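You operate a simulated robot arm through the tools that you are given. There is no shell and no other tool.

You are at the controls of a simulated robot arm. One attempt, no reset.

Task
Warm the loaf tin: light the oven at 180 and turn it off once READY lights.
Fine: SPARK on to light it, off again once it burns. The door stays shut.

It is judged by the outcome, as a careful person would: the job done as asked, and still so three seconds after it is handed in. It fails if anything else is knocked over, pushed out of place, dropped, spilled or broken.

Robot
A 6-joint arm with a two-finger parallel gripper, fixed in place. Base frame: the origin is on the floor under the middle of its stand, x ahead of it, y to its left, z up. Lengths are in cm, angles in degrees, forces in N, time in s.
With the tool pointing down near the work surface it reaches from about 10 to 54 cm from the base axis. Its first joint turns from -115.0 to 115.0 degrees. Payload 3.43 kg.
The tool frame sits at the grasp point between the pads (the TCP): z along the fingers, y along the line on which they close. The tips reach 3.4 cm beyond it. The gripper opens to 12.8 cm. The fingers are 2.4 cm wide and 1.2 cm thick; the gripper's body (4.8 by 13 cm) begins 9.6 cm behind the TCP.
Orientation is that of the tool frame in the base frame, as a unit quaternion [x, y, z, w]. With the fingers straight down and closing along the base's y, the tool's x points along the base's -x, its y along +y and its z along -z.

Tools
- The arm moves only by the tool apply_moves. Its arguments are lists of equal length, an entry for each row: "delta_pos": the shift along the tool's x, y, z in cm, a list of three; "rotation": the turn, a rotation vector about the tool's x, y, z in degrees, a list of three; "gripper": the gripper command, from -1 (shut) to 1 (fully open), values between in proportion. In form: {"delta_pos": [[dx, dy, dz], ...], "rotation": [[ax, ay, az], ...], "gripper": [gripper, ...]}. A call has 1 to 20 rows; each row is the pose to reach, as a shift and turn from the pose commanded when the call began, along the tool's axes at that moment. A row lasts 0.2 s, in which the tool goes at most 5 cm and 8.6 degrees; a call with a longer step from one row to the next is refused whole, and so is a gripper value outside its range. A pose out of reach is approached as far as the arm can. The call stops where the force on the tool passes 80 N (or 10 N more than at its start, if that is more) or the arm is blocked; 0.2 s more then pass. Each finger travels about 15.3 cm/s and halts on what it meets, pressing with about 25 N; the grip force reading is that of the motor and also rises with nothing between the fingers. The clock runs only during rows and for 0.2 s after the last one: add rows that repeat a pose to give the fingers time. The reply holds the time, the measured pose of the TCP, the force on the tool along the base axes, the opening and the grip force, in the units named above and with some noise, with the torque about the TCP (base axes, N m) and any sound that the robot's microphone picked up.
- Cameras (640 x 400 px; columns grow to the right, rows downward): "scene" is fixed at [4.92, -49.96, 142.16]; the picture's right is [0.07, 1.00, 0.00], its down [0.98, -0.07, -0.20] and it looks along [-0.20, 0.01, -0.98] (base axes); focal length 214 px, centre (320, 200). "wrist" rides on the gripper at [7.6, -1.1, -16] in the tool frame; the picture's right is [0.15, 0.99, 0.00], its down [-0.88, 0.13, -0.46] and it looks along [-0.45, 0.07, 0.89] (tool axes); focal length 234 px, centre (320, 200). There is no depth. A picture from a camera that has moved, and an enlarged one, comes with that camera's place and axes in the base frame and with its lens.
- snapshot(camera): a new picture of that camera. The clock stands still meanwhile.
- raise_lower(by): slides the trunk up (or, below 0, down) by that many cm; the arm rides with it, the base frame stays. It gives what a move gives, with no picture.
- zoom(camera, box): a new picture of the part [left, top, right, bottom] of that camera's present view, enlarged. The clock stands still meanwhile.
- sign_off(): hands the job in; it is judged then, once.

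Places have to be worked out from the pictures, the camera data and where the tool is seen. Open the gripper and draw the arm clear of the work before you hand the job in, unless the task says otherwise.

The tools are called after "Request:" by a JSON object that holds its "name" and its "arguments". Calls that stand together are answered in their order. apply_moves: Moves the arm, as the interface text tells. Its arguments: {"type":"object","properties":{"delta_pos":{"type":"array","items":{"type":"array","items":{"type":"number"}}},"rotation":{"type":"array","items":{"type":"array","items":{"type":"number"}}},"gripper":{"type":"array","items":{"type":"number"}}},"required":["delta_pos","rotation","gripper"]} The other tools are called the same way: raise_lower (by) moves the trunk up or down; snapshot (camera) takes a picture; zoom (camera, box) takes an enlarged picture of a part of a camera's view; sign_off () hands the job in.

At the start:

```text
clock: 0.0
position: [28.65, -29.74, 89.62]
tool_rot: [0.001, 1.0, 0.0, 0.0]
wrist_force: [0.9, 0.6, -0.1]
torque: [-0.03, 0.0, -0.01]
gripper_width: 12.82
finger_force: 0.0
trunk travel left (down, up): [-77.5, 21.5]
```

scene: 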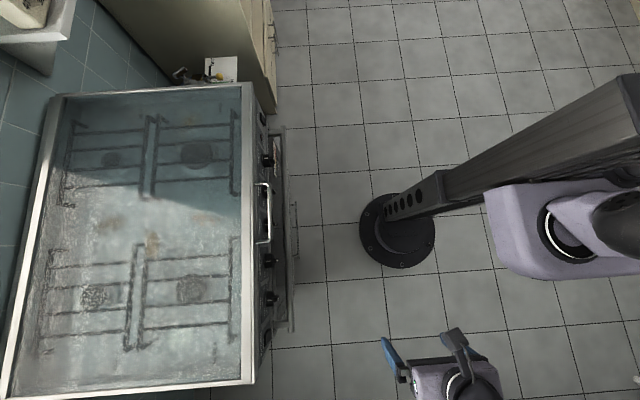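
wrist: 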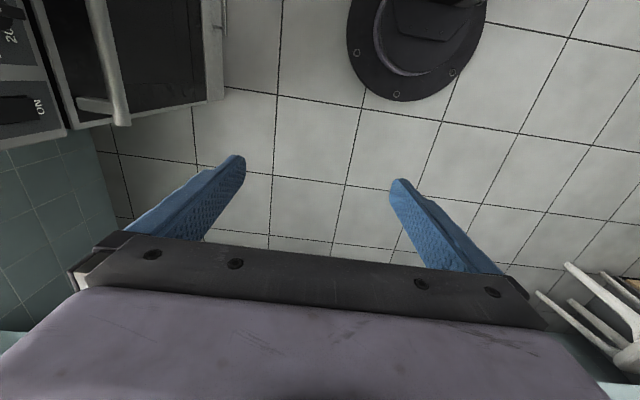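

The scene shows a stove on the robot's right (-y), its front panel facing +y. I'll zoom in on the panel first to see what the controls are.

Request:
{"name": "zoom", "arguments": {"camera": "scene", "box": [230, 80, 330, 180]}}

Request:
{"name": "zoom", "arguments": {"camera": "scene", "box": [230, 180, 330, 380]}}

Request:
{"name": "zoom", "arguments": {"camera": "wrist", "box": [0, 0, 240, 150]}}

```text
4.00 times, centred on (280, 130) of scene
camera zoom: at [4.92, -49.96, 142.16], right [0.07, 1.0, 0.0], down [0.98, -0.07, -0.2], along [-0.2, 0.01, -0.98], focal length 858 px, centre (480, 480)
```

zoom: 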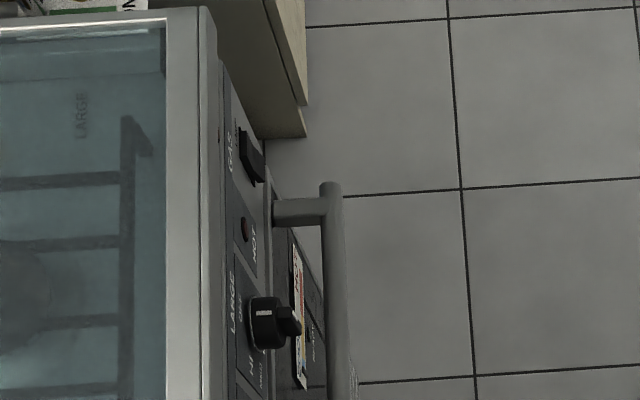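

```text
2.00 times, centred on (280, 280) of scene
camera zoom: at [4.92, -49.96, 142.16], right [0.07, 1.0, 0.0], down [0.98, -0.07, -0.2], along [-0.2, 0.01, -0.98], focal length 429 px, centre (400, 40)
```

zoom: 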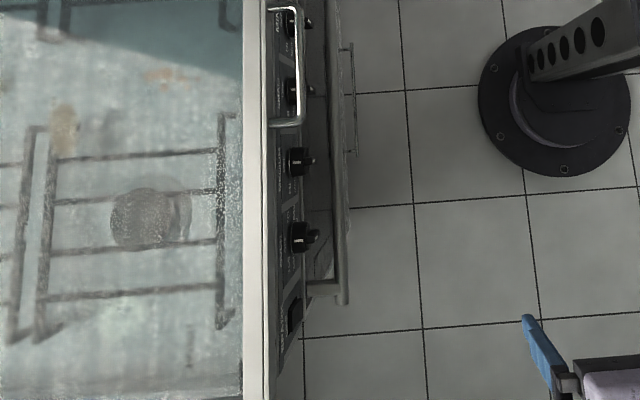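

```text
2.67 times, centred on (120, 75) of wrist
camera zoom: at [21.0, -30.9, 105.48], right [-0.15, 0.99, 0.0], down [0.88, 0.13, 0.46], along [0.45, 0.07, -0.89], focal length 624 px, centre (853, 533)
```

zoom: 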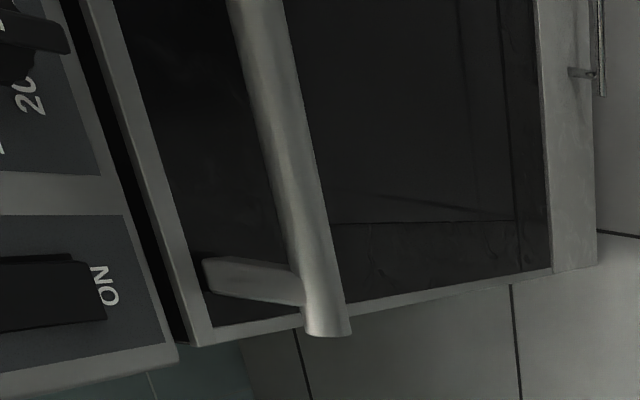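

The stove front panel faces +y at roughly y≈-64. I'll turn the tool in place so it points at the stove (-y) with the camera above, to read the panel.

Request:
{"name": "apply_moves", "arguments": {"delta_pos": [[0, 0, 0], [0, 0, 0], [0, 0, 0], [0, 0, 0], [0, 0, 0], [0, 0, 0], [0, 0, 0], [0, 0, 0]], "rotation": [[4.6, 4.6, -4.6], [9.2, 9.2, -9.2], [13.8, 13.8, -13.8], [18.4, 18.4, -18.4], [23.0, 23.0, -23.0], [27.6, 27.6, -27.6], [32.2, 32.2, -32.2], [36.8, 36.8, -36.8]], "gripper": [1, 1, 1, 0.5, 0, -0.5, -1, -1]}}

```text
clock: 1.8
position: [28.56, -29.74, 89.64]
tool_rot: [-0.305, 0.848, -0.307, -0.305]
wrist_force: [0.7, -0.4, -0.3]
torque: [-0.01, -0.01, 0.01]
gripper_width: 0.0
finger_force: 24.9
trunk travel left (down, up): [-77.5, 21.5]
```

The turn tracks well (half done). I'll finish the remaining turn about the same axis.

Request:
{"name": "apply_moves", "arguments": {"delta_pos": [[0, 0, 0], [0, 0, 0], [0, 0, 0], [0, 0, 0], [0, 0, 0], [0, 0, 0], [0, 0, 0]], "rotation": [[4.64, 4.64, -4.64], [9.28, 9.28, -9.28], [13.92, 13.92, -13.92], [18.56, 18.56, -18.56], [23.2, 23.2, -23.2], [27.84, 27.84, -27.84], [32.48, 32.48, -32.48]], "gripper": [-1, -1, -1, -1, -1, -1, -1]}}

Request:
{"name": "snapshot", "arguments": {"camera": "wrist"}}

Request:
{"name": "snapshot", "arguments": {"camera": "scene"}}

```text
clock: 3.4
position: [28.67, -29.78, 89.5]
tool_rot: [0.501, -0.498, 0.501, 0.499]
wrist_force: [0.3, -0.1, -0.4]
torque: [0.0, 0.0, -0.01]
gripper_width: 0.02
finger_force: 24.8
trunk travel left (down, up): [-77.5, 21.5]
```

```text
taken
camera wrist: at [29.71, -13.77, 97.05], right [-0.99, 0.0, 0.15], down [-0.13, 0.45, -0.88], along [-0.07, -0.89, -0.45], focal length 234 px, centre (320, 200)
```

wrist: 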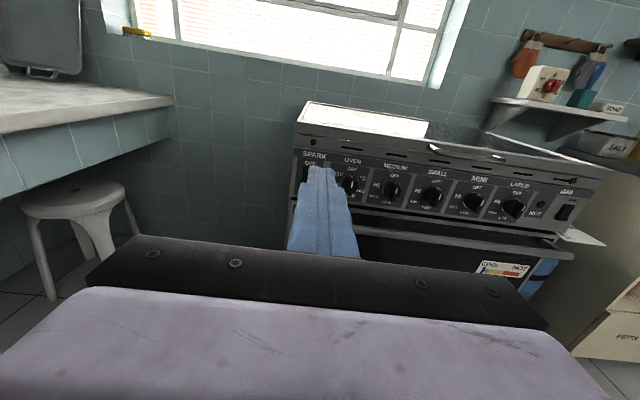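

```text
taken
```

scene: 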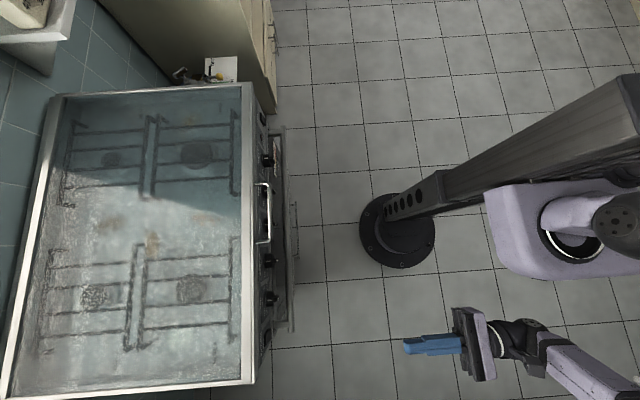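

The panel is now visible: SPARK, OVEN, MEDIUM, SMALL, MINI, LARGE knobs, a HOT lamp and a GAS switch. I'll zoom in for detail.

Request:
{"name": "zoom", "arguments": {"camera": "wrist", "box": [280, 130, 440, 230]}}

Request:
{"name": "zoom", "arguments": {"camera": "wrist", "box": [440, 140, 620, 290]}}

Request:
{"name": "zoom", "arguments": {"camera": "wrist", "box": [480, 20, 640, 120]}}

```text
4.00 times, centred on (360, 180) of wrist
camera zoom: at [29.71, -13.77, 97.05], right [-0.99, 0.0, 0.15], down [-0.13, 0.45, -0.88], along [-0.07, -0.89, -0.45], focal length 937 px, centre (160, 280)
```

zoom: 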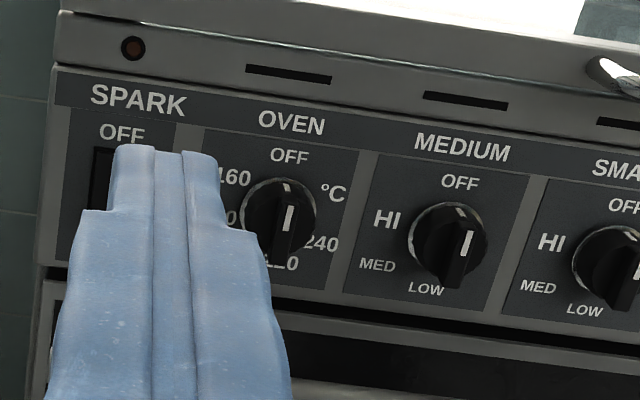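

```text
2.67 times, centred on (530, 215) of wrist
camera zoom: at [29.71, -13.77, 97.05], right [-0.99, 0.0, 0.15], down [-0.13, 0.45, -0.88], along [-0.07, -0.89, -0.45], focal length 624 px, centre (-240, 160)
```

zoom: 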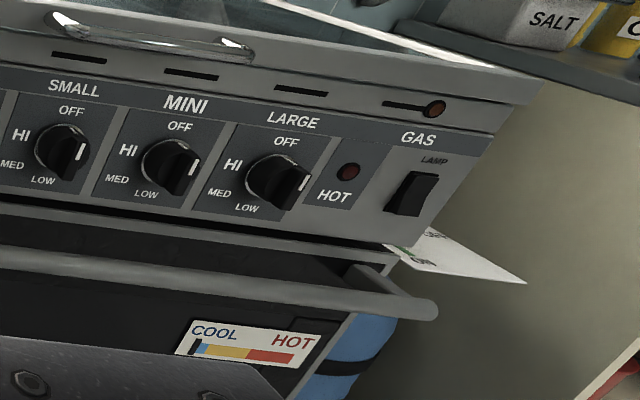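

```text
4.00 times, centred on (560, 70) of wrist
camera zoom: at [29.71, -13.77, 97.05], right [-0.99, 0.0, 0.15], down [-0.13, 0.45, -0.88], along [-0.07, -0.89, -0.45], focal length 937 px, centre (-640, 720)
```

zoom: 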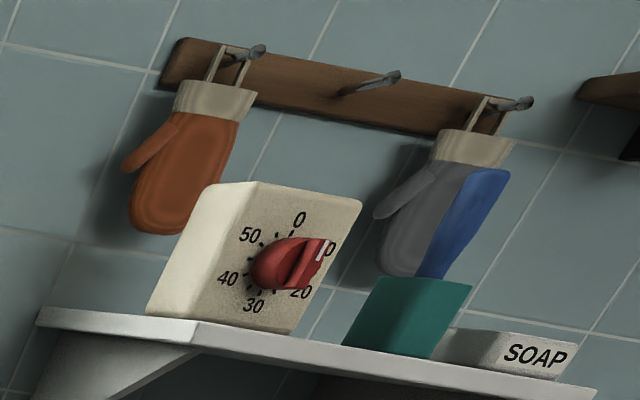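

Panel knob OVEN triangulates to about (19, -66, 76) and SPARK to about x≈29. I'll move closer, to TCP about (24, -45, 80), to read the labels and find the READY lamp.

Request:
{"name": "apply_moves", "arguments": {"delta_pos": [[-1.6, 0.8, 2.5], [-3.2, 1.6, 5.1], [-4.8, 2.4, 7.6], [-6.4, 3.2, 10.1], [-8.0, 4.0, 12.7], [-9.5, 4.7, 15.2]], "rotation": [[0, 0, 0], [0, 0, 0], [0, 0, 0], [0, 0, 0], [0, 0, 0], [0, 0, 0]], "gripper": [-1, -1, -1, -1, -1, -1]}}

Request:
{"name": "snapshot", "arguments": {"camera": "wrist"}}

Request:
{"name": "zoom", "arguments": {"camera": "wrist", "box": [240, 80, 440, 205]}}

Request:
{"name": "zoom", "arguments": {"camera": "wrist", "box": [440, 100, 640, 225]}}

```text
clock: 4.8
position: [24.11, -44.9, 80.06]
tool_rot: [0.5, -0.5, 0.5, 0.5]
wrist_force: [1.2, -0.1, -0.2]
torque: [0.02, -0.01, 0.02]
gripper_width: 0.0
finger_force: 25.2
trunk travel left (down, up): [-77.5, 21.5]
```

```text
taken
camera wrist: at [25.22, -28.95, 87.55], right [-0.99, 0.0, 0.15], down [-0.13, 0.46, -0.88], along [-0.07, -0.89, -0.45], focal length 234 px, centre (320, 200)
```

wrist: 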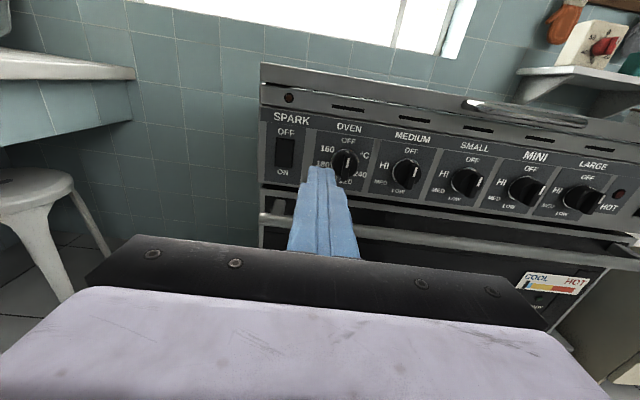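

```text
3.20 times, centred on (340, 142) of wrist
camera zoom: at [25.22, -28.95, 87.55], right [-0.99, 0.0, 0.15], down [-0.13, 0.46, -0.88], along [-0.07, -0.89, -0.45], focal length 749 px, centre (256, 384)
```

zoom: 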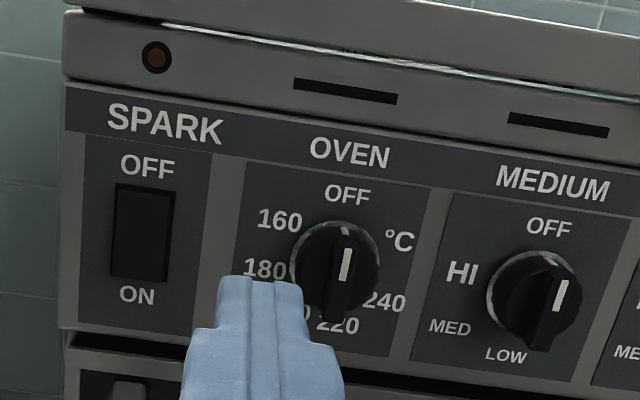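

```text
3.20 times, centred on (540, 162) of wrist
camera zoom: at [25.22, -28.95, 87.55], right [-0.99, 0.0, 0.15], down [-0.13, 0.46, -0.88], along [-0.07, -0.89, -0.45], focal length 749 px, centre (-384, 320)
```

zoom: 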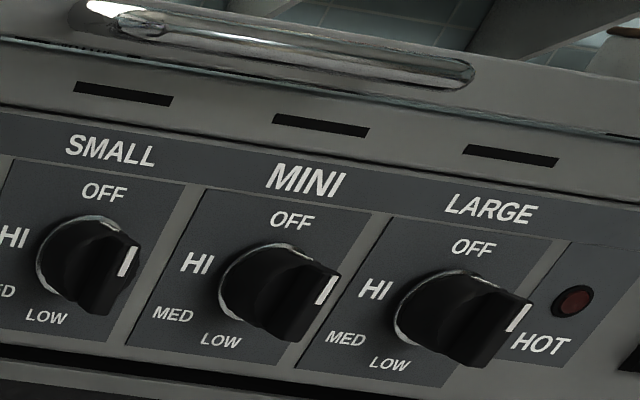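

SPARK is a vertical rocker (OFF top, ON bottom), and OVEN runs OFF–160–180–200–220–240 counter-clockwise. Next I'll zoom on the far right end (GAS) and the door area, looking for READY.

Request:
{"name": "zoom", "arguments": {"camera": "wrist", "box": [560, 150, 640, 200]}}

Request:
{"name": "zoom", "arguments": {"camera": "wrist", "box": [480, 220, 640, 320]}}

Request:
{"name": "zoom", "arguments": {"camera": "scene", "box": [150, 40, 290, 130]}}

```text
8.00 times, centred on (600, 175) of wrist
camera zoom: at [25.22, -28.95, 87.55], right [-0.99, 0.0, 0.15], down [-0.13, 0.46, -0.88], along [-0.07, -0.89, -0.45], focal length 1873 px, centre (-1920, 400)
```

zoom: 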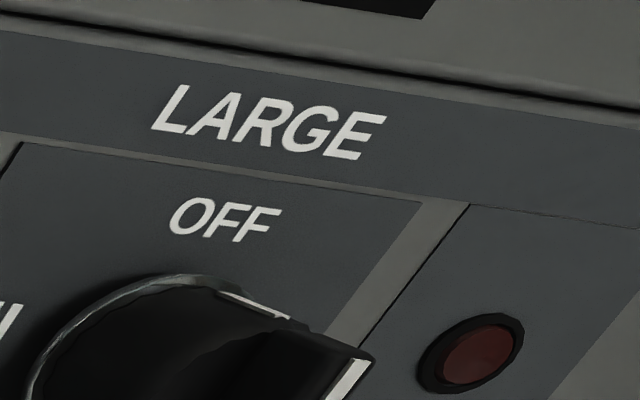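

```text
4.00 times, centred on (560, 270) of wrist
camera zoom: at [25.22, -28.95, 87.55], right [-0.99, 0.0, 0.15], down [-0.13, 0.46, -0.88], along [-0.07, -0.89, -0.45], focal length 937 px, centre (-640, -80)
```

zoom: 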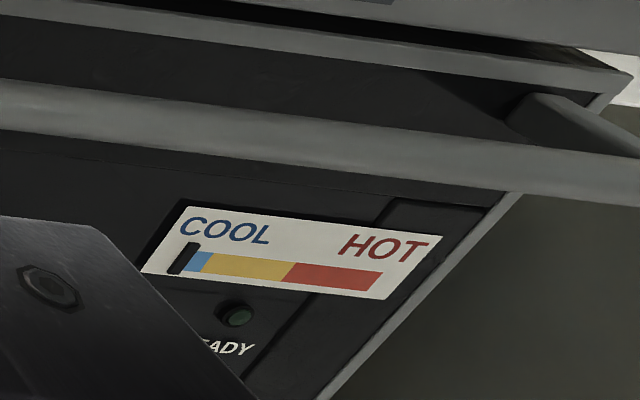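

```text
4.44 times, centred on (220, 85) of scene
camera zoom: at [4.92, -49.96, 142.16], right [0.07, 1.0, 0.0], down [0.98, -0.07, -0.2], along [-0.2, 0.01, -0.98], focal length 953 px, centre (764, 711)
```

zoom: 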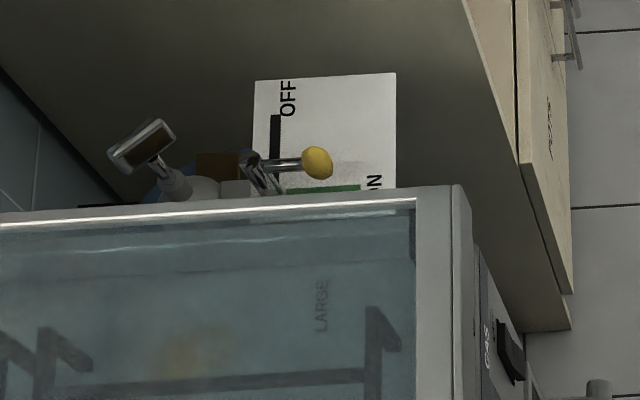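

READY is a green lamp on the oven door under the COOL/HOT gauge, unlit now. There also seems to be a gas bottle valve with a yellow lever beside a card marked OFF/ON, so I'll look closer at that and shift right to read the GAS switch.

Request:
{"name": "apply_moves", "arguments": {"delta_pos": [[0.6, 4.4, 0.6], [1.2, 8.8, 1.2], [1.8, 13.2, 1.8], [2.4, 17.6, 2.4], [3, 22, 3]], "rotation": [[0, 0, 0], [0, 0, 0], [0, 0, 0], [0, 0, 0], [0, 0, 0]], "gripper": [-1, -1, -1, -1, -1]}}

Request:
{"name": "snapshot", "arguments": {"camera": "wrist"}}

Request:
{"name": "zoom", "arguments": {"camera": "scene", "box": [170, 50, 250, 100]}}

```text
clock: 6.0
position: [11.37, -46.36, 82.3]
tool_rot: [-0.499, 0.502, -0.498, -0.501]
wrist_force: [1.2, 0.2, 0.5]
torque: [0.06, 0.02, -0.03]
gripper_width: 0.0
finger_force: 25.2
out of reach, approached as far as the arm can: row 3, 4, 5
trunk travel left (down, up): [-77.5, 21.5]
```

```text
taken
camera wrist: at [12.64, -30.36, 89.65], right [-0.99, 0.01, 0.15], down [-0.13, 0.46, -0.88], along [-0.07, -0.89, -0.45], focal length 234 px, centre (320, 200)
```

wrist: 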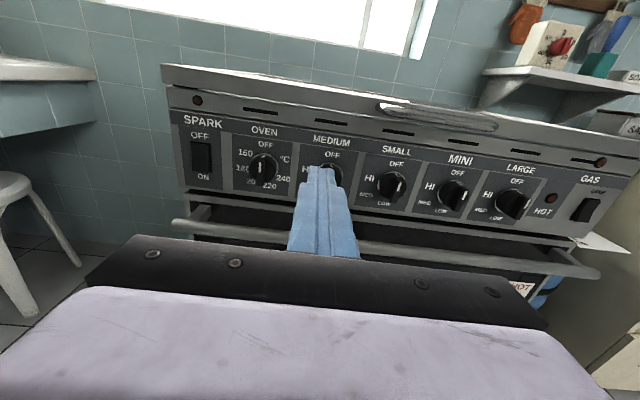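

```text
8.00 times, centred on (210, 75) of scene
camera zoom: at [4.92, -49.96, 142.16], right [0.07, 1.0, 0.0], down [0.98, -0.07, -0.2], along [-0.2, 0.01, -0.98], focal length 1716 px, centre (1200, 1200)
```

zoom: 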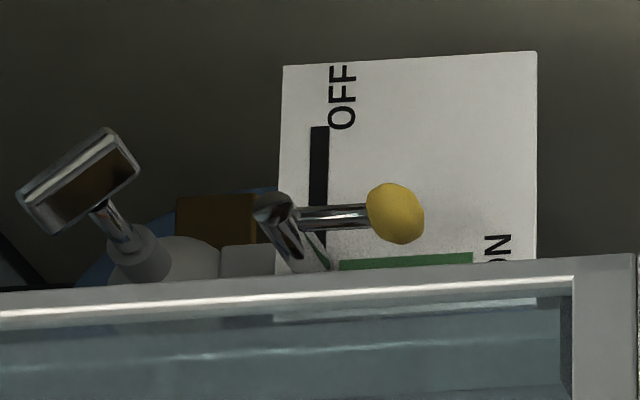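

The yellow lever lies parallel to the green ON bar, so bottle gas is on. Next I'll zoom on the GAS switch.

Request:
{"name": "zoom", "arguments": {"camera": "wrist", "box": [540, 140, 640, 260]}}

Request:
{"name": "zoom", "arguments": {"camera": "wrist", "box": [560, 170, 630, 225]}}

Request:
{"name": "zoom", "arguments": {"camera": "wrist", "box": [170, 80, 300, 200]}}

```text
3.33 times, centred on (590, 200) of wrist
camera zoom: at [12.64, -30.36, 89.65], right [-0.99, 0.01, 0.15], down [-0.13, 0.46, -0.88], along [-0.07, -0.89, -0.45], focal length 781 px, centre (-580, 200)
```

zoom: 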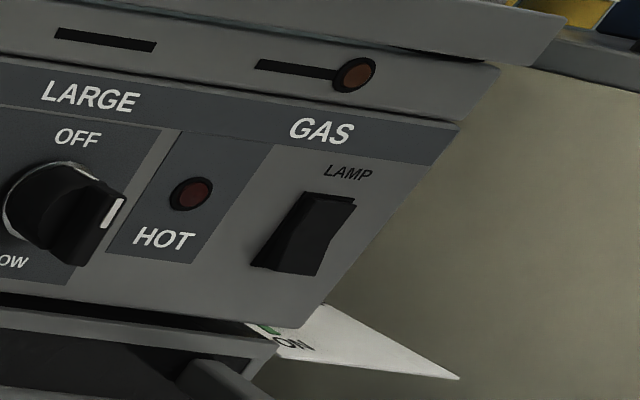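

```text
7.27 times, centred on (595, 198) of wrist
camera zoom: at [12.64, -30.36, 89.65], right [-0.99, 0.01, 0.15], down [-0.13, 0.46, -0.88], along [-0.07, -0.89, -0.45], focal length 1703 px, centre (-1680, 218)
```

zoom: 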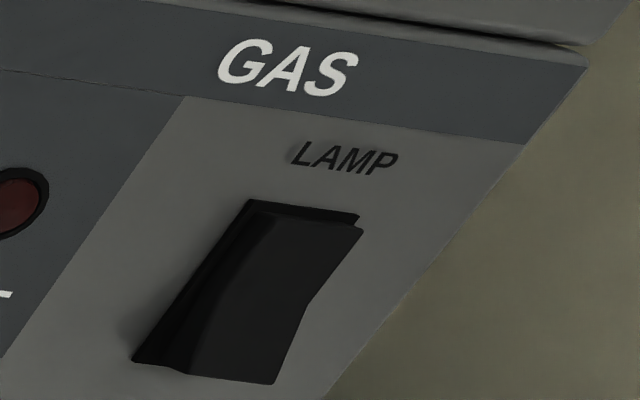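

```text
3.33 times, centred on (235, 140) of wrist
camera zoom: at [12.64, -30.36, 89.65], right [-0.99, 0.01, 0.15], down [-0.13, 0.46, -0.88], along [-0.07, -0.89, -0.45], focal length 781 px, centre (603, 400)
```

zoom: 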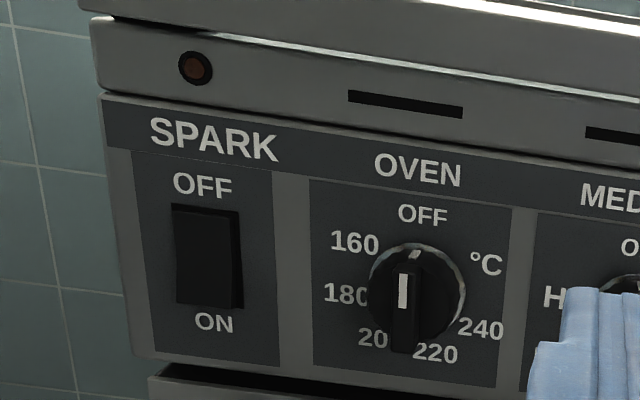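

The right-hand rocker is a LAMP switch and isn't needed; the gas bottle lever is already ON. SPARK sits at about (29.3, -65.9, 76.4), the OVEN knob axis at x≈19.45, z≈76.4 with its bar front at y≈-62.5, and 180 is about 105° counter-clockwise from OFF. I'll back away from the reach limit toward SPARK and check the pose.

Request:
{"name": "apply_moves", "arguments": {"delta_pos": [[-0.5, -3.6, 0], [-1, -7.2, 0], [-1.5, -10.8, 0], [-2, -14.4, 0], [-3, -18, 0]], "rotation": [[0, 0, 0], [0, 0, 0], [0, 0, 0], [0, 0, 0], [0, 0, 0]], "gripper": [-1, -1, -1, -1, -1]}}

```text
clock: 7.2
position: [29.62, -46.17, 79.09]
tool_rot: [0.5, -0.5, 0.499, 0.501]
wrist_force: [-0.9, -0.4, -0.1]
torque: [0.0, 0.01, -0.01]
gripper_width: 0.0
finger_force: 24.8
trunk travel left (down, up): [-77.5, 21.5]
```

The commanded pose tracks the real pose: TCP at (29.6, -46.2, 79.1). I'll line up in front of the lower (ON) half of SPARK, tips about 4 cm short of it, and check with a picture.

Request:
{"name": "apply_moves", "arguments": {"delta_pos": [[-1.4, 0.1, 3.5], [-2.8, 0.2, 7.0], [-4.3, 0.3, 10.5]], "rotation": [[0, 0, 0], [0, 0, 0], [0, 0, 0]], "gripper": [-1, -1, -1]}}

Request:
{"name": "snapshot", "arguments": {"camera": "wrist"}}

Request:
{"name": "zoom", "arguments": {"camera": "wrist", "box": [260, 90, 420, 190]}}

Request:
{"name": "zoom", "arguments": {"camera": "scene", "box": [240, 240, 360, 400]}}

```text
clock: 8.0
position: [29.09, -56.58, 74.65]
tool_rot: [0.5, -0.5, 0.5, 0.5]
wrist_force: [-0.6, -0.3, 0.0]
torque: [-0.02, 0.05, 0.0]
gripper_width: 0.02
finger_force: 25.1
trunk travel left (down, up): [-77.5, 21.5]
```

```text
taken
camera wrist: at [30.17, -40.61, 82.24], right [-0.99, 0.0, 0.15], down [-0.13, 0.46, -0.88], along [-0.07, -0.89, -0.45], focal length 234 px, centre (320, 200)
```

wrist: 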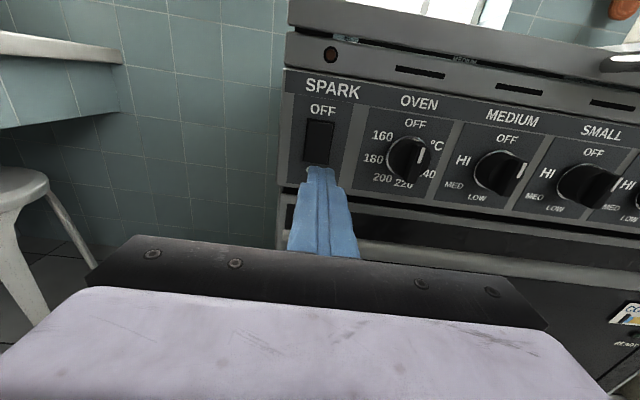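

```text
4.00 times, centred on (340, 140) of wrist
camera zoom: at [30.17, -40.61, 82.24], right [-0.99, 0.0, 0.15], down [-0.13, 0.46, -0.88], along [-0.07, -0.89, -0.45], focal length 937 px, centre (240, 440)
```

zoom: 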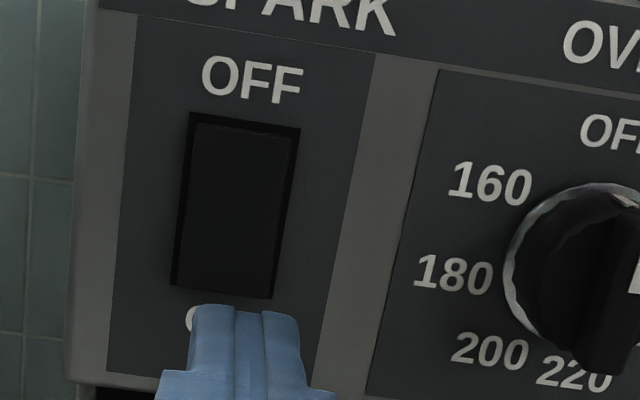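

```text
2.50 times, centred on (300, 320) of scene
camera zoom: at [4.92, -49.96, 142.16], right [0.07, 1.0, 0.0], down [0.98, -0.07, -0.2], along [-0.2, 0.01, -0.98], focal length 536 px, centre (370, -100)
```

zoom: 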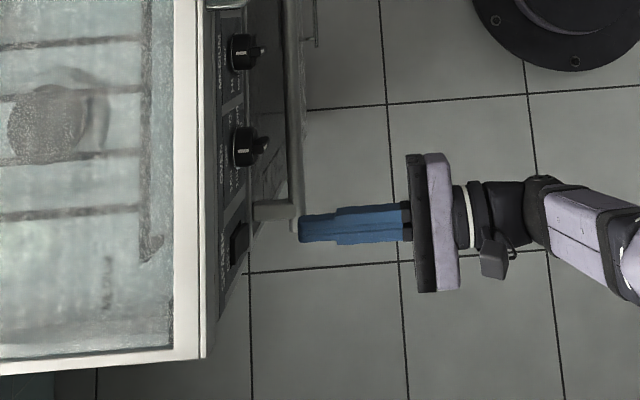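

Rocker spans z≈74.0–78.7, centred at x≈29.4; my tip is aligned just below mid. I'll nudge x/z slightly and advance slowly to near contact.

Request:
{"name": "apply_moves", "arguments": {"delta_pos": [[0.1, -0.15, 2.0], [0.1, -0.15, 4.0], [0.1, -0.15, 4.6], [0.1, -0.15, 5.0]], "rotation": [[0, 0, 0], [0, 0, 0], [0, 0, 0], [0, 0, 0]], "gripper": [-1, -1, -1, -1]}}

Request:
{"name": "zoom", "arguments": {"camera": "wrist", "box": [240, 90, 400, 190]}}

```text
clock: 9.0
position: [29.32, -61.65, 74.67]
tool_rot: [0.5, -0.5, 0.5, 0.5]
wrist_force: [0.6, -0.2, -0.3]
torque: [0.0, 0.02, -0.01]
gripper_width: 0.01
finger_force: 25.2
trunk travel left (down, up): [-77.5, 21.5]
```

```text
4.00 times, centred on (320, 140) of wrist
camera zoom: at [30.37, -45.65, 82.14], right [-0.99, 0.0, 0.15], down [-0.13, 0.46, -0.88], along [-0.07, -0.89, -0.45], focal length 937 px, centre (320, 440)
```

zoom: 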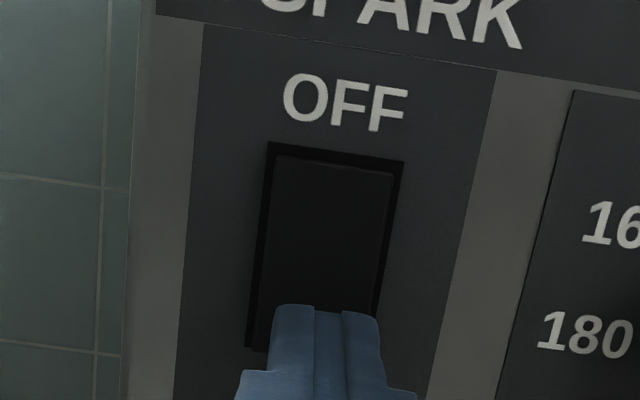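

No contact yet with tips at about y=-65.05, and the finger is centred on the rocker's lower half. I'll press in small steps.

Request:
{"name": "apply_moves", "arguments": {"delta_pos": [[0, 0, 0.2], [0, 0, 0.4], [0, 0, 0.6]], "rotation": [[0, 0, 0], [0, 0, 0], [0, 0, 0]], "gripper": [-1, -1, -1]}}

Request:
{"name": "zoom", "arguments": {"camera": "wrist", "box": [240, 90, 400, 190]}}

```text
clock: 9.8
position: [29.32, -62.27, 74.61]
tool_rot: [0.501, -0.5, 0.501, 0.499]
wrist_force: [-0.3, 0.0, 0.1]
torque: [0.01, -0.01, -0.03]
gripper_width: 0.0
finger_force: 24.8
trunk travel left (down, up): [-77.5, 21.5]
```

```text
4.00 times, centred on (320, 140) of wrist
camera zoom: at [30.39, -46.22, 82.19], right [-0.99, 0.0, 0.15], down [-0.13, 0.46, -0.88], along [-0.07, -0.89, -0.45], focal length 937 px, centre (320, 440)
```

zoom: 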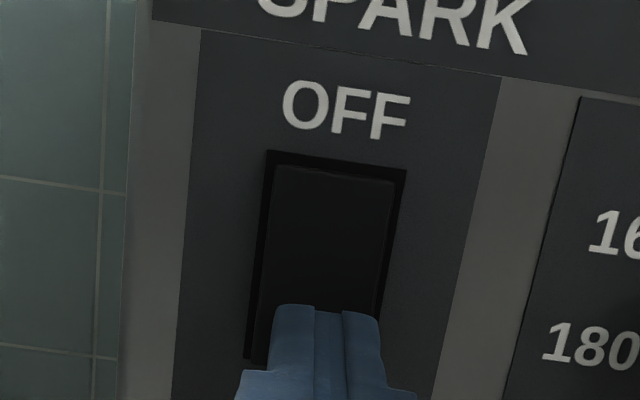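

Still no contact at tip y≈-65.7. Continuing in small steps, with a slight upward shift.

Request:
{"name": "apply_moves", "arguments": {"delta_pos": [[0.2, 0, 0.2], [0.2, 0, 0.4], [0.2, 0, 0.6]], "rotation": [[0, 0, 0], [0, 0, 0], [0, 0, 0]], "gripper": [-1, -1, -1]}}

Request:
{"name": "zoom", "arguments": {"camera": "wrist", "box": [240, 90, 400, 190]}}

```text
clock: 10.6
position: [29.17, -62.51, 74.84]
tool_rot: [0.501, -0.499, 0.5, 0.499]
wrist_force: [-0.5, 11.8, -0.8]
torque: [-0.14, -0.19, 0.0]
gripper_width: 0.0
finger_force: 25.2
trunk travel left (down, up): [-77.5, 21.5]
heard: click
```

```text
4.00 times, centred on (320, 140) of wrist
camera zoom: at [30.39, -46.58, 82.4], right [-0.99, 0.0, 0.15], down [-0.13, 0.46, -0.88], along [-0.07, -0.89, -0.45], focal length 937 px, centre (320, 440)
```

zoom: 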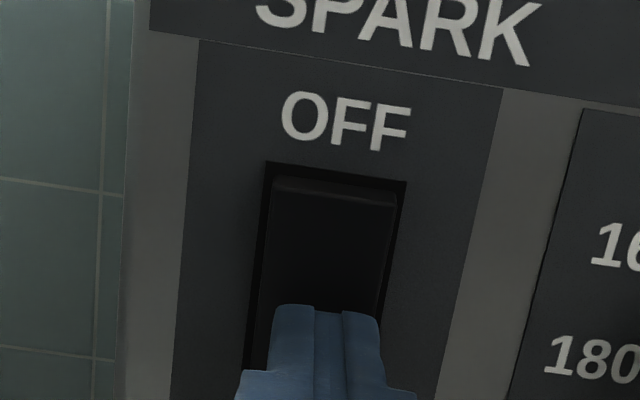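

Click heard and the rocker has flipped: SPARK is ON. Now I'll back off and line up on the OVEN knob with the gripper opened to about 5 cm.

Request:
{"name": "apply_moves", "arguments": {"delta_pos": [[0, 0, -3], [0.5, 2, -6.4], [1.0, 6, -6.4], [1.5, 9.8, -6.4], [1.5, 9.8, -6.4]], "rotation": [[0, 0, 0], [0, 0, 0], [0, 0, 0], [0, 0, 0], [0, 0, 0]], "gripper": [-1, -0.6, -0.22, -0.22, -0.22]}}

Request:
{"name": "snapshot", "arguments": {"camera": "wrist"}}

Request:
{"name": "zoom", "arguments": {"camera": "wrist", "box": [240, 100, 400, 200]}}

Request:
{"name": "zoom", "arguments": {"camera": "scene", "box": [240, 220, 320, 320]}}

```text
clock: 11.8
position: [19.79, -56.34, 76.6]
tool_rot: [-0.5, 0.5, -0.5, -0.5]
wrist_force: [0.5, 0.2, -0.9]
torque: [0.02, 0.01, -0.01]
gripper_width: 4.99
finger_force: 0.1
trunk travel left (down, up): [-77.5, 21.5]
```

```text
taken
camera wrist: at [20.84, -40.27, 84.13], right [-0.99, 0.0, 0.15], down [-0.13, 0.46, -0.88], along [-0.07, -0.89, -0.45], focal length 234 px, centre (320, 200)
```

wrist: 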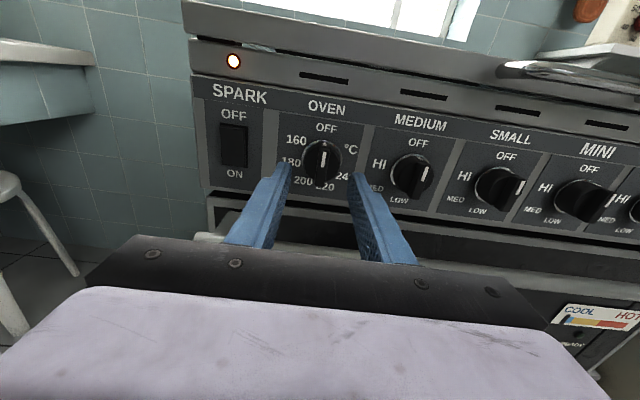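

```text
4.00 times, centred on (320, 150) of wrist
camera zoom: at [20.84, -40.27, 84.13], right [-0.99, 0.0, 0.15], down [-0.13, 0.46, -0.88], along [-0.07, -0.89, -0.45], focal length 937 px, centre (320, 400)
```

zoom: 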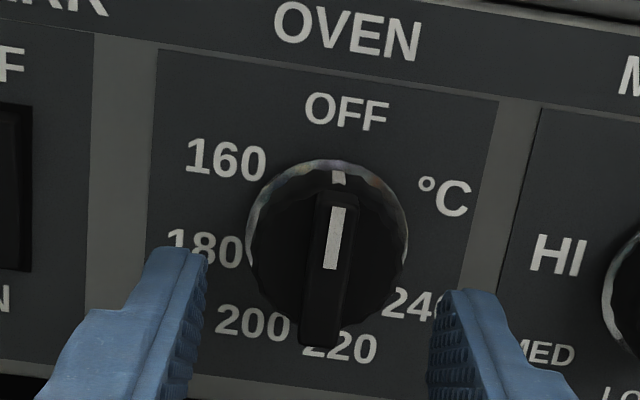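

```text
4.00 times, centred on (280, 270) of scene
camera zoom: at [4.92, -49.96, 142.16], right [0.07, 1.0, 0.0], down [0.98, -0.07, -0.2], along [-0.2, 0.01, -0.98], focal length 858 px, centre (480, -80)
```

zoom: 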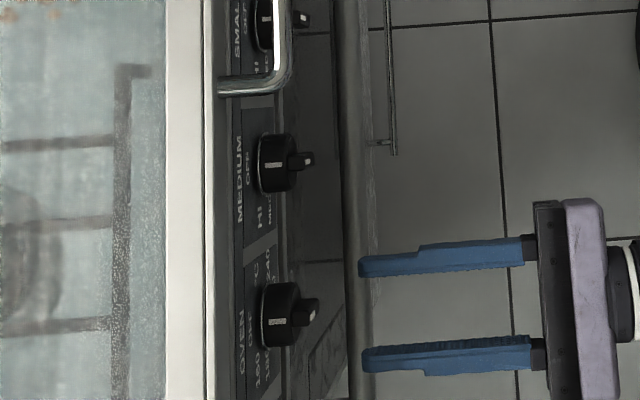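

The orange lamp above SPARK glows, so the spark is running. The OVEN bar is at x≈19.4, z 74.4–78.3, front y≈-62.8, with the knob body front at about y≈-63.7. I'll centre on it and advance so the tips straddle the bar.

Request:
{"name": "apply_moves", "arguments": {"delta_pos": [[-0.15, 0.33, 1.5], [-0.15, 0.33, 2.8], [-0.15, 0.33, 3.3], [-0.15, 0.33, 3.75]], "rotation": [[0, 0, 0], [0, 0, 0], [0, 0, 0], [0, 0, 0]], "gripper": [-0.22, -0.22, -0.22, -0.22]}}

Request:
{"name": "zoom", "arguments": {"camera": "wrist", "box": [240, 100, 400, 200]}}

Request:
{"name": "zoom", "arguments": {"camera": "scene", "box": [250, 240, 330, 320]}}

```text
clock: 12.8
position: [19.36, -60.08, 76.29]
tool_rot: [0.5, -0.499, 0.5, 0.5]
wrist_force: [0.7, 0.0, 0.1]
torque: [0.01, -0.03, -0.01]
gripper_width: 4.98
finger_force: 0.1
trunk travel left (down, up): [-77.5, 21.5]
```

```text
4.00 times, centred on (320, 150) of wrist
camera zoom: at [20.3, -44.1, 83.82], right [-0.99, 0.0, 0.15], down [-0.13, 0.46, -0.88], along [-0.07, -0.89, -0.45], focal length 937 px, centre (320, 400)
```

zoom: 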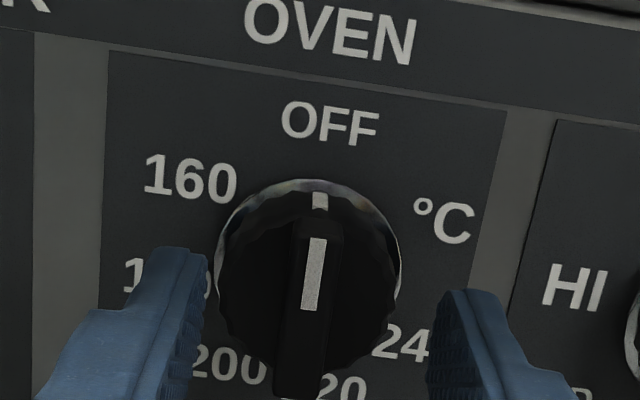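

```text
5.00 times, centred on (290, 280) of scene
camera zoom: at [4.92, -49.96, 142.16], right [0.07, 1.0, 0.0], down [0.98, -0.07, -0.2], along [-0.2, 0.01, -0.98], focal length 1072 px, centre (470, -200)
```

zoom: 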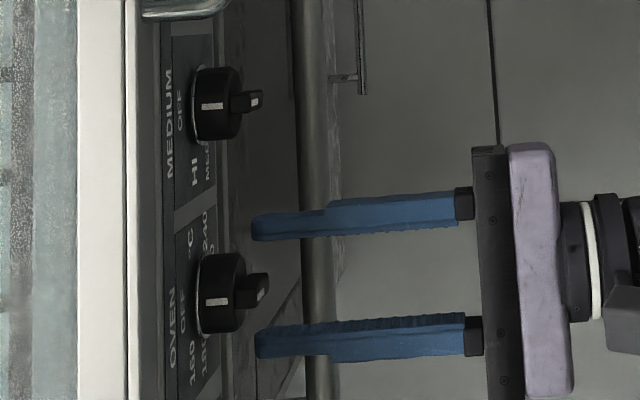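

Tips now overlap the bar by about 1 cm with clearance. I'll make a small recentre, advance 0.4 cm, then close on the bar.

Request:
{"name": "apply_moves", "arguments": {"delta_pos": [[0.1, -0.15, 0.2], [0.1, -0.15, 0.4], [0.1, -0.15, 0.4], [0.1, -0.15, 0.4], [0.1, -0.15, 0.4]], "rotation": [[0, 0, 0], [0, 0, 0], [0, 0, 0], [0, 0, 0], [0, 0, 0]], "gripper": [-0.22, -0.22, -0.6, -0.8, -0.9]}}

Request:
{"name": "zoom", "arguments": {"camera": "wrist", "box": [240, 100, 400, 200]}}

```text
clock: 14.0
position: [19.53, -60.59, 76.42]
tool_rot: [0.501, -0.499, 0.501, 0.499]
wrist_force: [6.0, -0.3, 0.5]
torque: [0.1, -0.06, 0.15]
gripper_width: 1.02
finger_force: 43.9
trunk travel left (down, up): [-77.5, 21.5]
```

```text
4.00 times, centred on (320, 150) of wrist
camera zoom: at [20.54, -44.48, 83.93], right [-0.99, 0.0, 0.15], down [-0.13, 0.46, -0.88], along [-0.06, -0.89, -0.45], focal length 937 px, centre (320, 400)
```

zoom: 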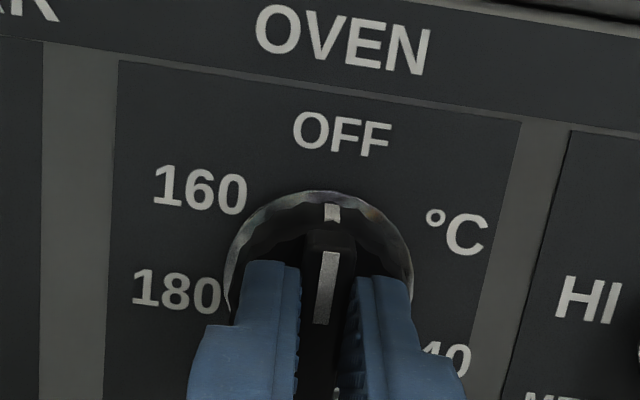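

The bar is gripped (1.02 cm wide). I'll start turning counter-clockwise (negative about tool z), a first 32°, and check forces.

Request:
{"name": "apply_moves", "arguments": {"delta_pos": [[0, 0, 0], [0, 0, 0], [0, 0, 0], [0, 0, 0]], "rotation": [[0, 0, -8], [0, 0, -16], [0, 0, -24], [0, 0, -32]], "gripper": [-1, -1, -1, -1]}}

Request:
{"name": "zoom", "arguments": {"camera": "wrist", "box": [240, 100, 400, 200]}}

```text
clock: 15.0
position: [19.46, -60.47, 76.58]
tool_rot: [0.617, -0.341, 0.344, 0.62]
wrist_force: [15.5, 0.2, 5.7]
torque: [-0.03, -1.6, 0.13]
gripper_width: 2.23
finger_force: 45.1
trunk travel left (down, up): [-77.5, 21.5]
```

```text
4.00 times, centred on (320, 150) of wrist
camera zoom: at [24.4, -44.44, 82.3], right [-0.76, 0.0, 0.65], down [-0.58, 0.45, -0.68], along [-0.29, -0.89, -0.34], focal length 937 px, centre (320, 400)
```

zoom: 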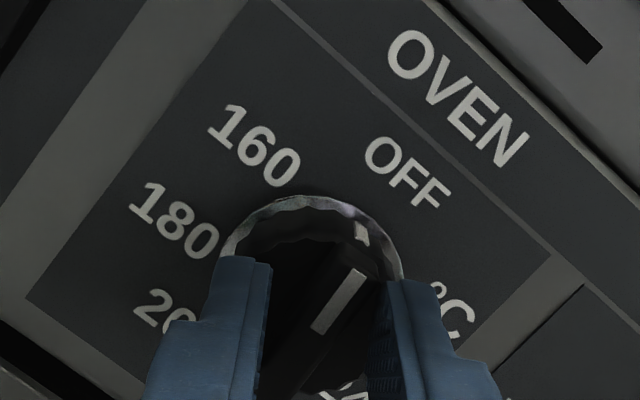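

The knob did not turn: the fingers were wedged open to 2.2 cm while the pointer stayed at OFF with 1.6 N m applied, so this looks like a push-to-turn gas knob. I'll turn the gripper back and re-seat it on the bar first.

Request:
{"name": "apply_moves", "arguments": {"delta_pos": [[0, 0, 0], [0, 0, 0], [0, 0, 0], [0, 0, 0], [0, 0, 0]], "rotation": [[0, 0, 8], [0, 0, 16], [0, 0, 24], [0, 0, 32], [0, 0, 32]], "gripper": [-1, -1, -1, -1, -1]}}

```text
clock: 16.2
position: [19.47, -60.45, 76.34]
tool_rot: [0.501, -0.499, 0.501, 0.499]
wrist_force: [16.1, -5.5, 5.2]
torque: [-0.4, -0.03, 0.42]
gripper_width: 1.04
finger_force: 43.2
trunk travel left (down, up): [-77.5, 21.5]
```

Back on the bar (1.04 cm). Next I'll press the knob in gently while gripping, in small steps, to see whether it travels inward.

Request:
{"name": "apply_moves", "arguments": {"delta_pos": [[0, 0, 0.2], [0, 0, 0.4], [0, 0, 0.6]], "rotation": [[0, 0, 0], [0, 0, 0], [0, 0, 0]], "gripper": [-1, -1, -1]}}

Request:
{"name": "zoom", "arguments": {"camera": "wrist", "box": [240, 100, 400, 200]}}

Request:
{"name": "zoom", "arguments": {"camera": "scene", "box": [250, 240, 330, 320]}}

```text
clock: 17.0
position: [19.45, -60.84, 76.39]
tool_rot: [0.501, -0.499, 0.501, 0.499]
wrist_force: [14.1, 7.0, 6.7]
torque: [0.0, -0.07, 0.38]
gripper_width: 1.0
finger_force: 44.6
trunk travel left (down, up): [-77.5, 21.5]
```

```text
4.00 times, centred on (320, 150) of wrist
camera zoom: at [20.52, -44.91, 83.97], right [-0.99, 0.0, 0.15], down [-0.13, 0.46, -0.88], along [-0.06, -0.89, -0.45], focal length 937 px, centre (320, 400)
```

zoom: 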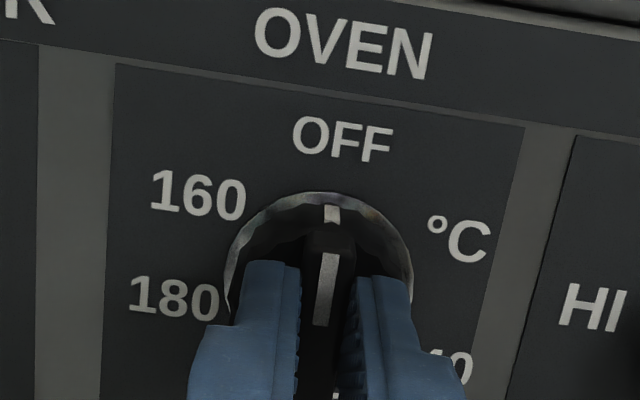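

```text
5.00 times, centred on (290, 280) of scene
camera zoom: at [4.92, -49.96, 142.16], right [0.07, 1.0, 0.0], down [0.98, -0.07, -0.2], along [-0.2, 0.01, -0.98], focal length 1072 px, centre (470, -200)
```

zoom: 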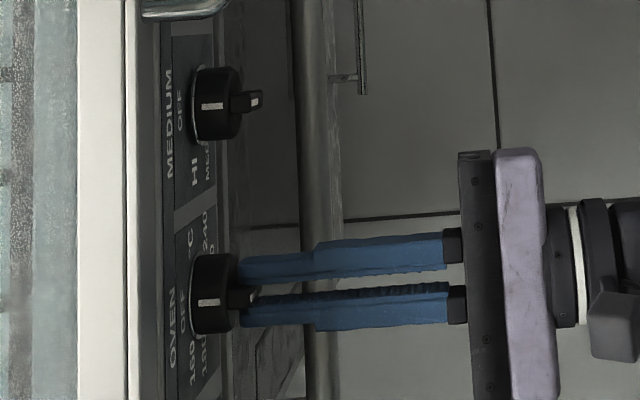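

The knob did travel inward about 0.4 cm (scene view and force agree). Holding it pressed, I'll try turning counter-clockwise again.

Request:
{"name": "apply_moves", "arguments": {"delta_pos": [[0, 0, 0.2], [0, 0, 0.2], [0, 0, 0.2], [0, 0, 0.2]], "rotation": [[0, 0, 0], [0, 0, -7], [0, 0, -14], [0, 0, -21]], "gripper": [-1, -1, -1, -1]}}

Request:
{"name": "zoom", "arguments": {"camera": "wrist", "box": [240, 100, 400, 200]}}

```text
clock: 18.0
position: [19.67, -61.08, 76.44]
tool_rot: [0.585, -0.397, 0.401, 0.583]
wrist_force: [16.1, 22.6, 7.1]
torque: [0.5, -0.04, 0.18]
gripper_width: 0.99
finger_force: 43.5
trunk travel left (down, up): [-77.5, 21.5]
```

```text
4.00 times, centred on (320, 150) of wrist
camera zoom: at [23.24, -44.94, 83.0], right [-0.87, 0.0, 0.49], down [-0.44, 0.45, -0.77], along [-0.22, -0.89, -0.4], focal length 937 px, centre (320, 400)
```

zoom: 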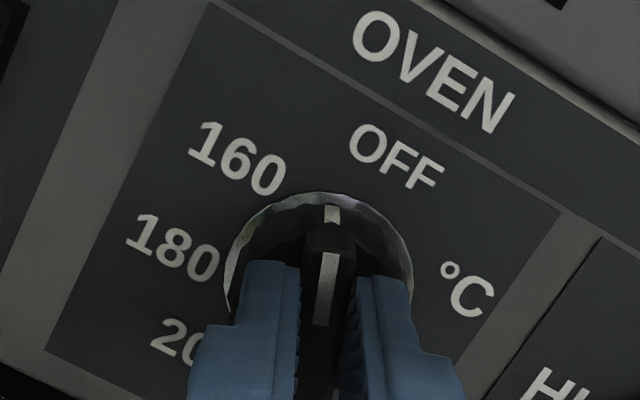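

Pressed in, the knob turns with the gripper, now about 21° round. I'll continue the remaining ~84° to 180, relieving the small sideways load.

Request:
{"name": "apply_moves", "arguments": {"delta_pos": [[0.1, -0.12, 0], [0.1, -0.12, 0], [0.1, -0.12, 0], [0.1, -0.12, 0], [0.1, -0.12, 0], [0.1, -0.12, 0], [0.1, -0.12, 0], [0.1, -0.12, 0], [0.1, -0.12, 0], [0.1, -0.12, 0], [0.1, -0.12, 0]], "rotation": [[0, 0, -7.6], [0, 0, -15.2], [0, 0, -22.8], [0, 0, -30.4], [0, 0, -38], [0, 0, -45.6], [0, 0, -53.2], [0, 0, -60.8], [0, 0, -68.4], [0, 0, -76], [0, 0, -84]], "gripper": [-1, -1, -1, -1, -1, -1, -1, -1, -1, -1, -1]}}

Request:
{"name": "snapshot", "arguments": {"camera": "wrist"}}

Request:
{"name": "zoom", "arguments": {"camera": "wrist", "box": [240, 100, 400, 200]}}

```text
clock: 20.4
position: [19.68, -60.98, 76.2]
tool_rot: [0.704, 0.097, -0.093, 0.698]
wrist_force: [15.4, 20.5, -16.8]
torque: [0.25, -0.02, -0.05]
gripper_width: 1.04
finger_force: 43.6
trunk travel left (down, up): [-77.5, 21.5]
```

```text
taken
camera wrist: at [26.65, -44.93, 73.1], right [0.4, -0.01, 0.91], down [-0.82, 0.45, 0.36], along [-0.41, -0.89, 0.18], focal length 234 px, centre (320, 200)
```

wrist: 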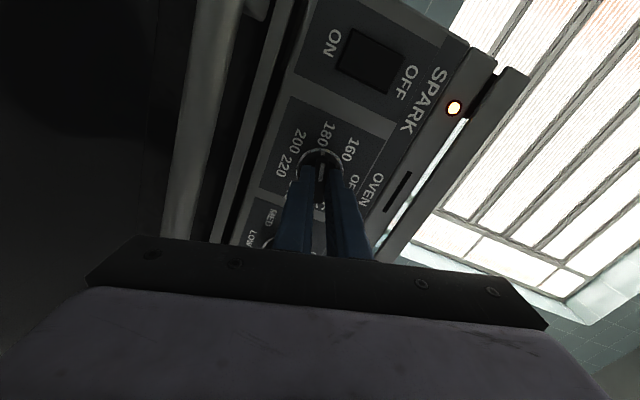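

```text
4.00 times, centred on (320, 150) of wrist
camera zoom: at [26.65, -44.93, 73.1], right [0.4, -0.01, 0.91], down [-0.82, 0.45, 0.36], along [-0.41, -0.89, 0.18], focal length 937 px, centre (320, 400)
```

zoom: 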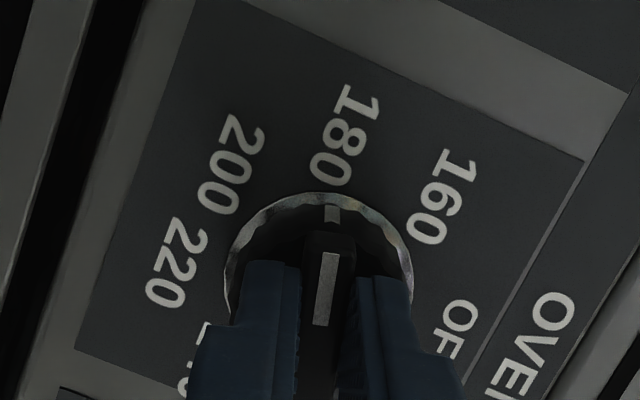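

The pointer now lines up with 180 (tool turned 105.5°). I'll look for signs of burning in the scene before letting go.

Request:
{"name": "snapshot", "arguments": {"camera": "scene"}}

Request:
{"name": "zoom", "arguments": {"camera": "wrist", "box": [120, 0, 440, 200]}}

```text
taken
```

scene: 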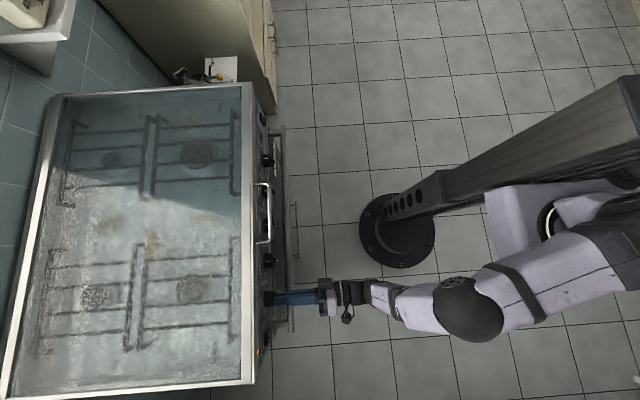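

```text
2.00 times, centred on (280, 100) of wrist
camera zoom: at [26.65, -44.93, 73.1], right [0.4, -0.01, 0.91], down [-0.82, 0.45, 0.36], along [-0.41, -0.89, 0.18], focal length 468 px, centre (400, 400)
```

zoom: 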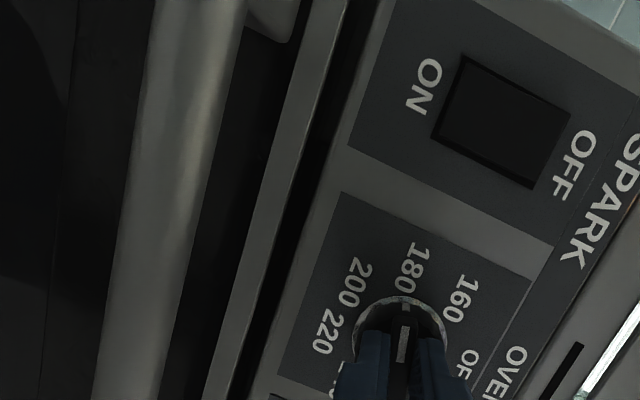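

No clear flame sign from here. I'll hold briefly, relieve the push, open the fingers and back straight off so I can look at the whole front.

Request:
{"name": "apply_moves", "arguments": {"delta_pos": [[0, 0, 0], [0, 0, 0], [0, 0, -0.4], [0, 0, -0.7], [0, 0, -0.7], [0, 0, -0.7], [0, 0, -2.5], [0, 0, -6], [0, 0, -10]], "rotation": [[0, 0, 0], [0, 0, 0], [0, 0, 0], [0, 0, 0], [0, 0, 0], [0, 0, 0], [0, 0, 0], [0, 0, 0], [0, 0, 0]], "gripper": [-1, -1, -1, -1, -0.5, -0.4, -0.4, -0.4, -0.4]}}

Request:
{"name": "snapshot", "arguments": {"camera": "wrist"}}

Request:
{"name": "zoom", "arguments": {"camera": "wrist", "box": [240, 60, 440, 185]}}

```text
clock: 22.4
position: [19.66, -51.24, 76.7]
tool_rot: [0.701, 0.093, -0.092, 0.701]
wrist_force: [0.6, 0.8, -0.2]
torque: [0.0, -0.04, 0.05]
gripper_width: 3.84
finger_force: 0.0
trunk travel left (down, up): [-77.5, 21.5]
```

```text
taken
camera wrist: at [26.63, -35.24, 73.42], right [0.4, 0.0, 0.92], down [-0.82, 0.46, 0.35], along [-0.42, -0.89, 0.18], focal length 234 px, centre (320, 200)
```

wrist: 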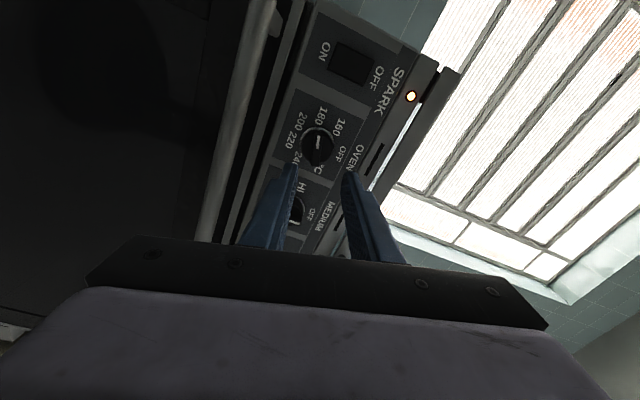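

```text
3.20 times, centred on (340, 122) of wrist
camera zoom: at [26.63, -35.24, 73.42], right [0.4, 0.0, 0.92], down [-0.82, 0.46, 0.35], along [-0.42, -0.89, 0.18], focal length 749 px, centre (256, 448)
```

zoom: 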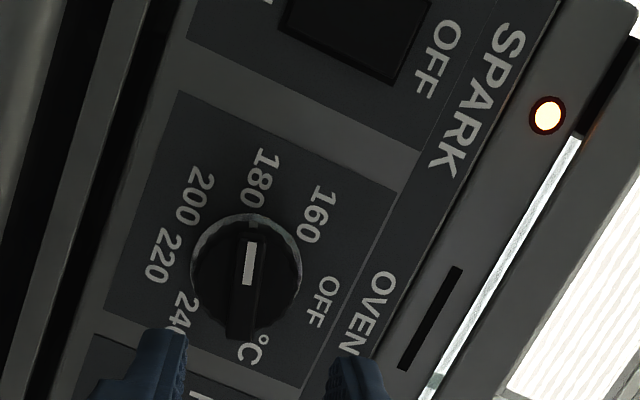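

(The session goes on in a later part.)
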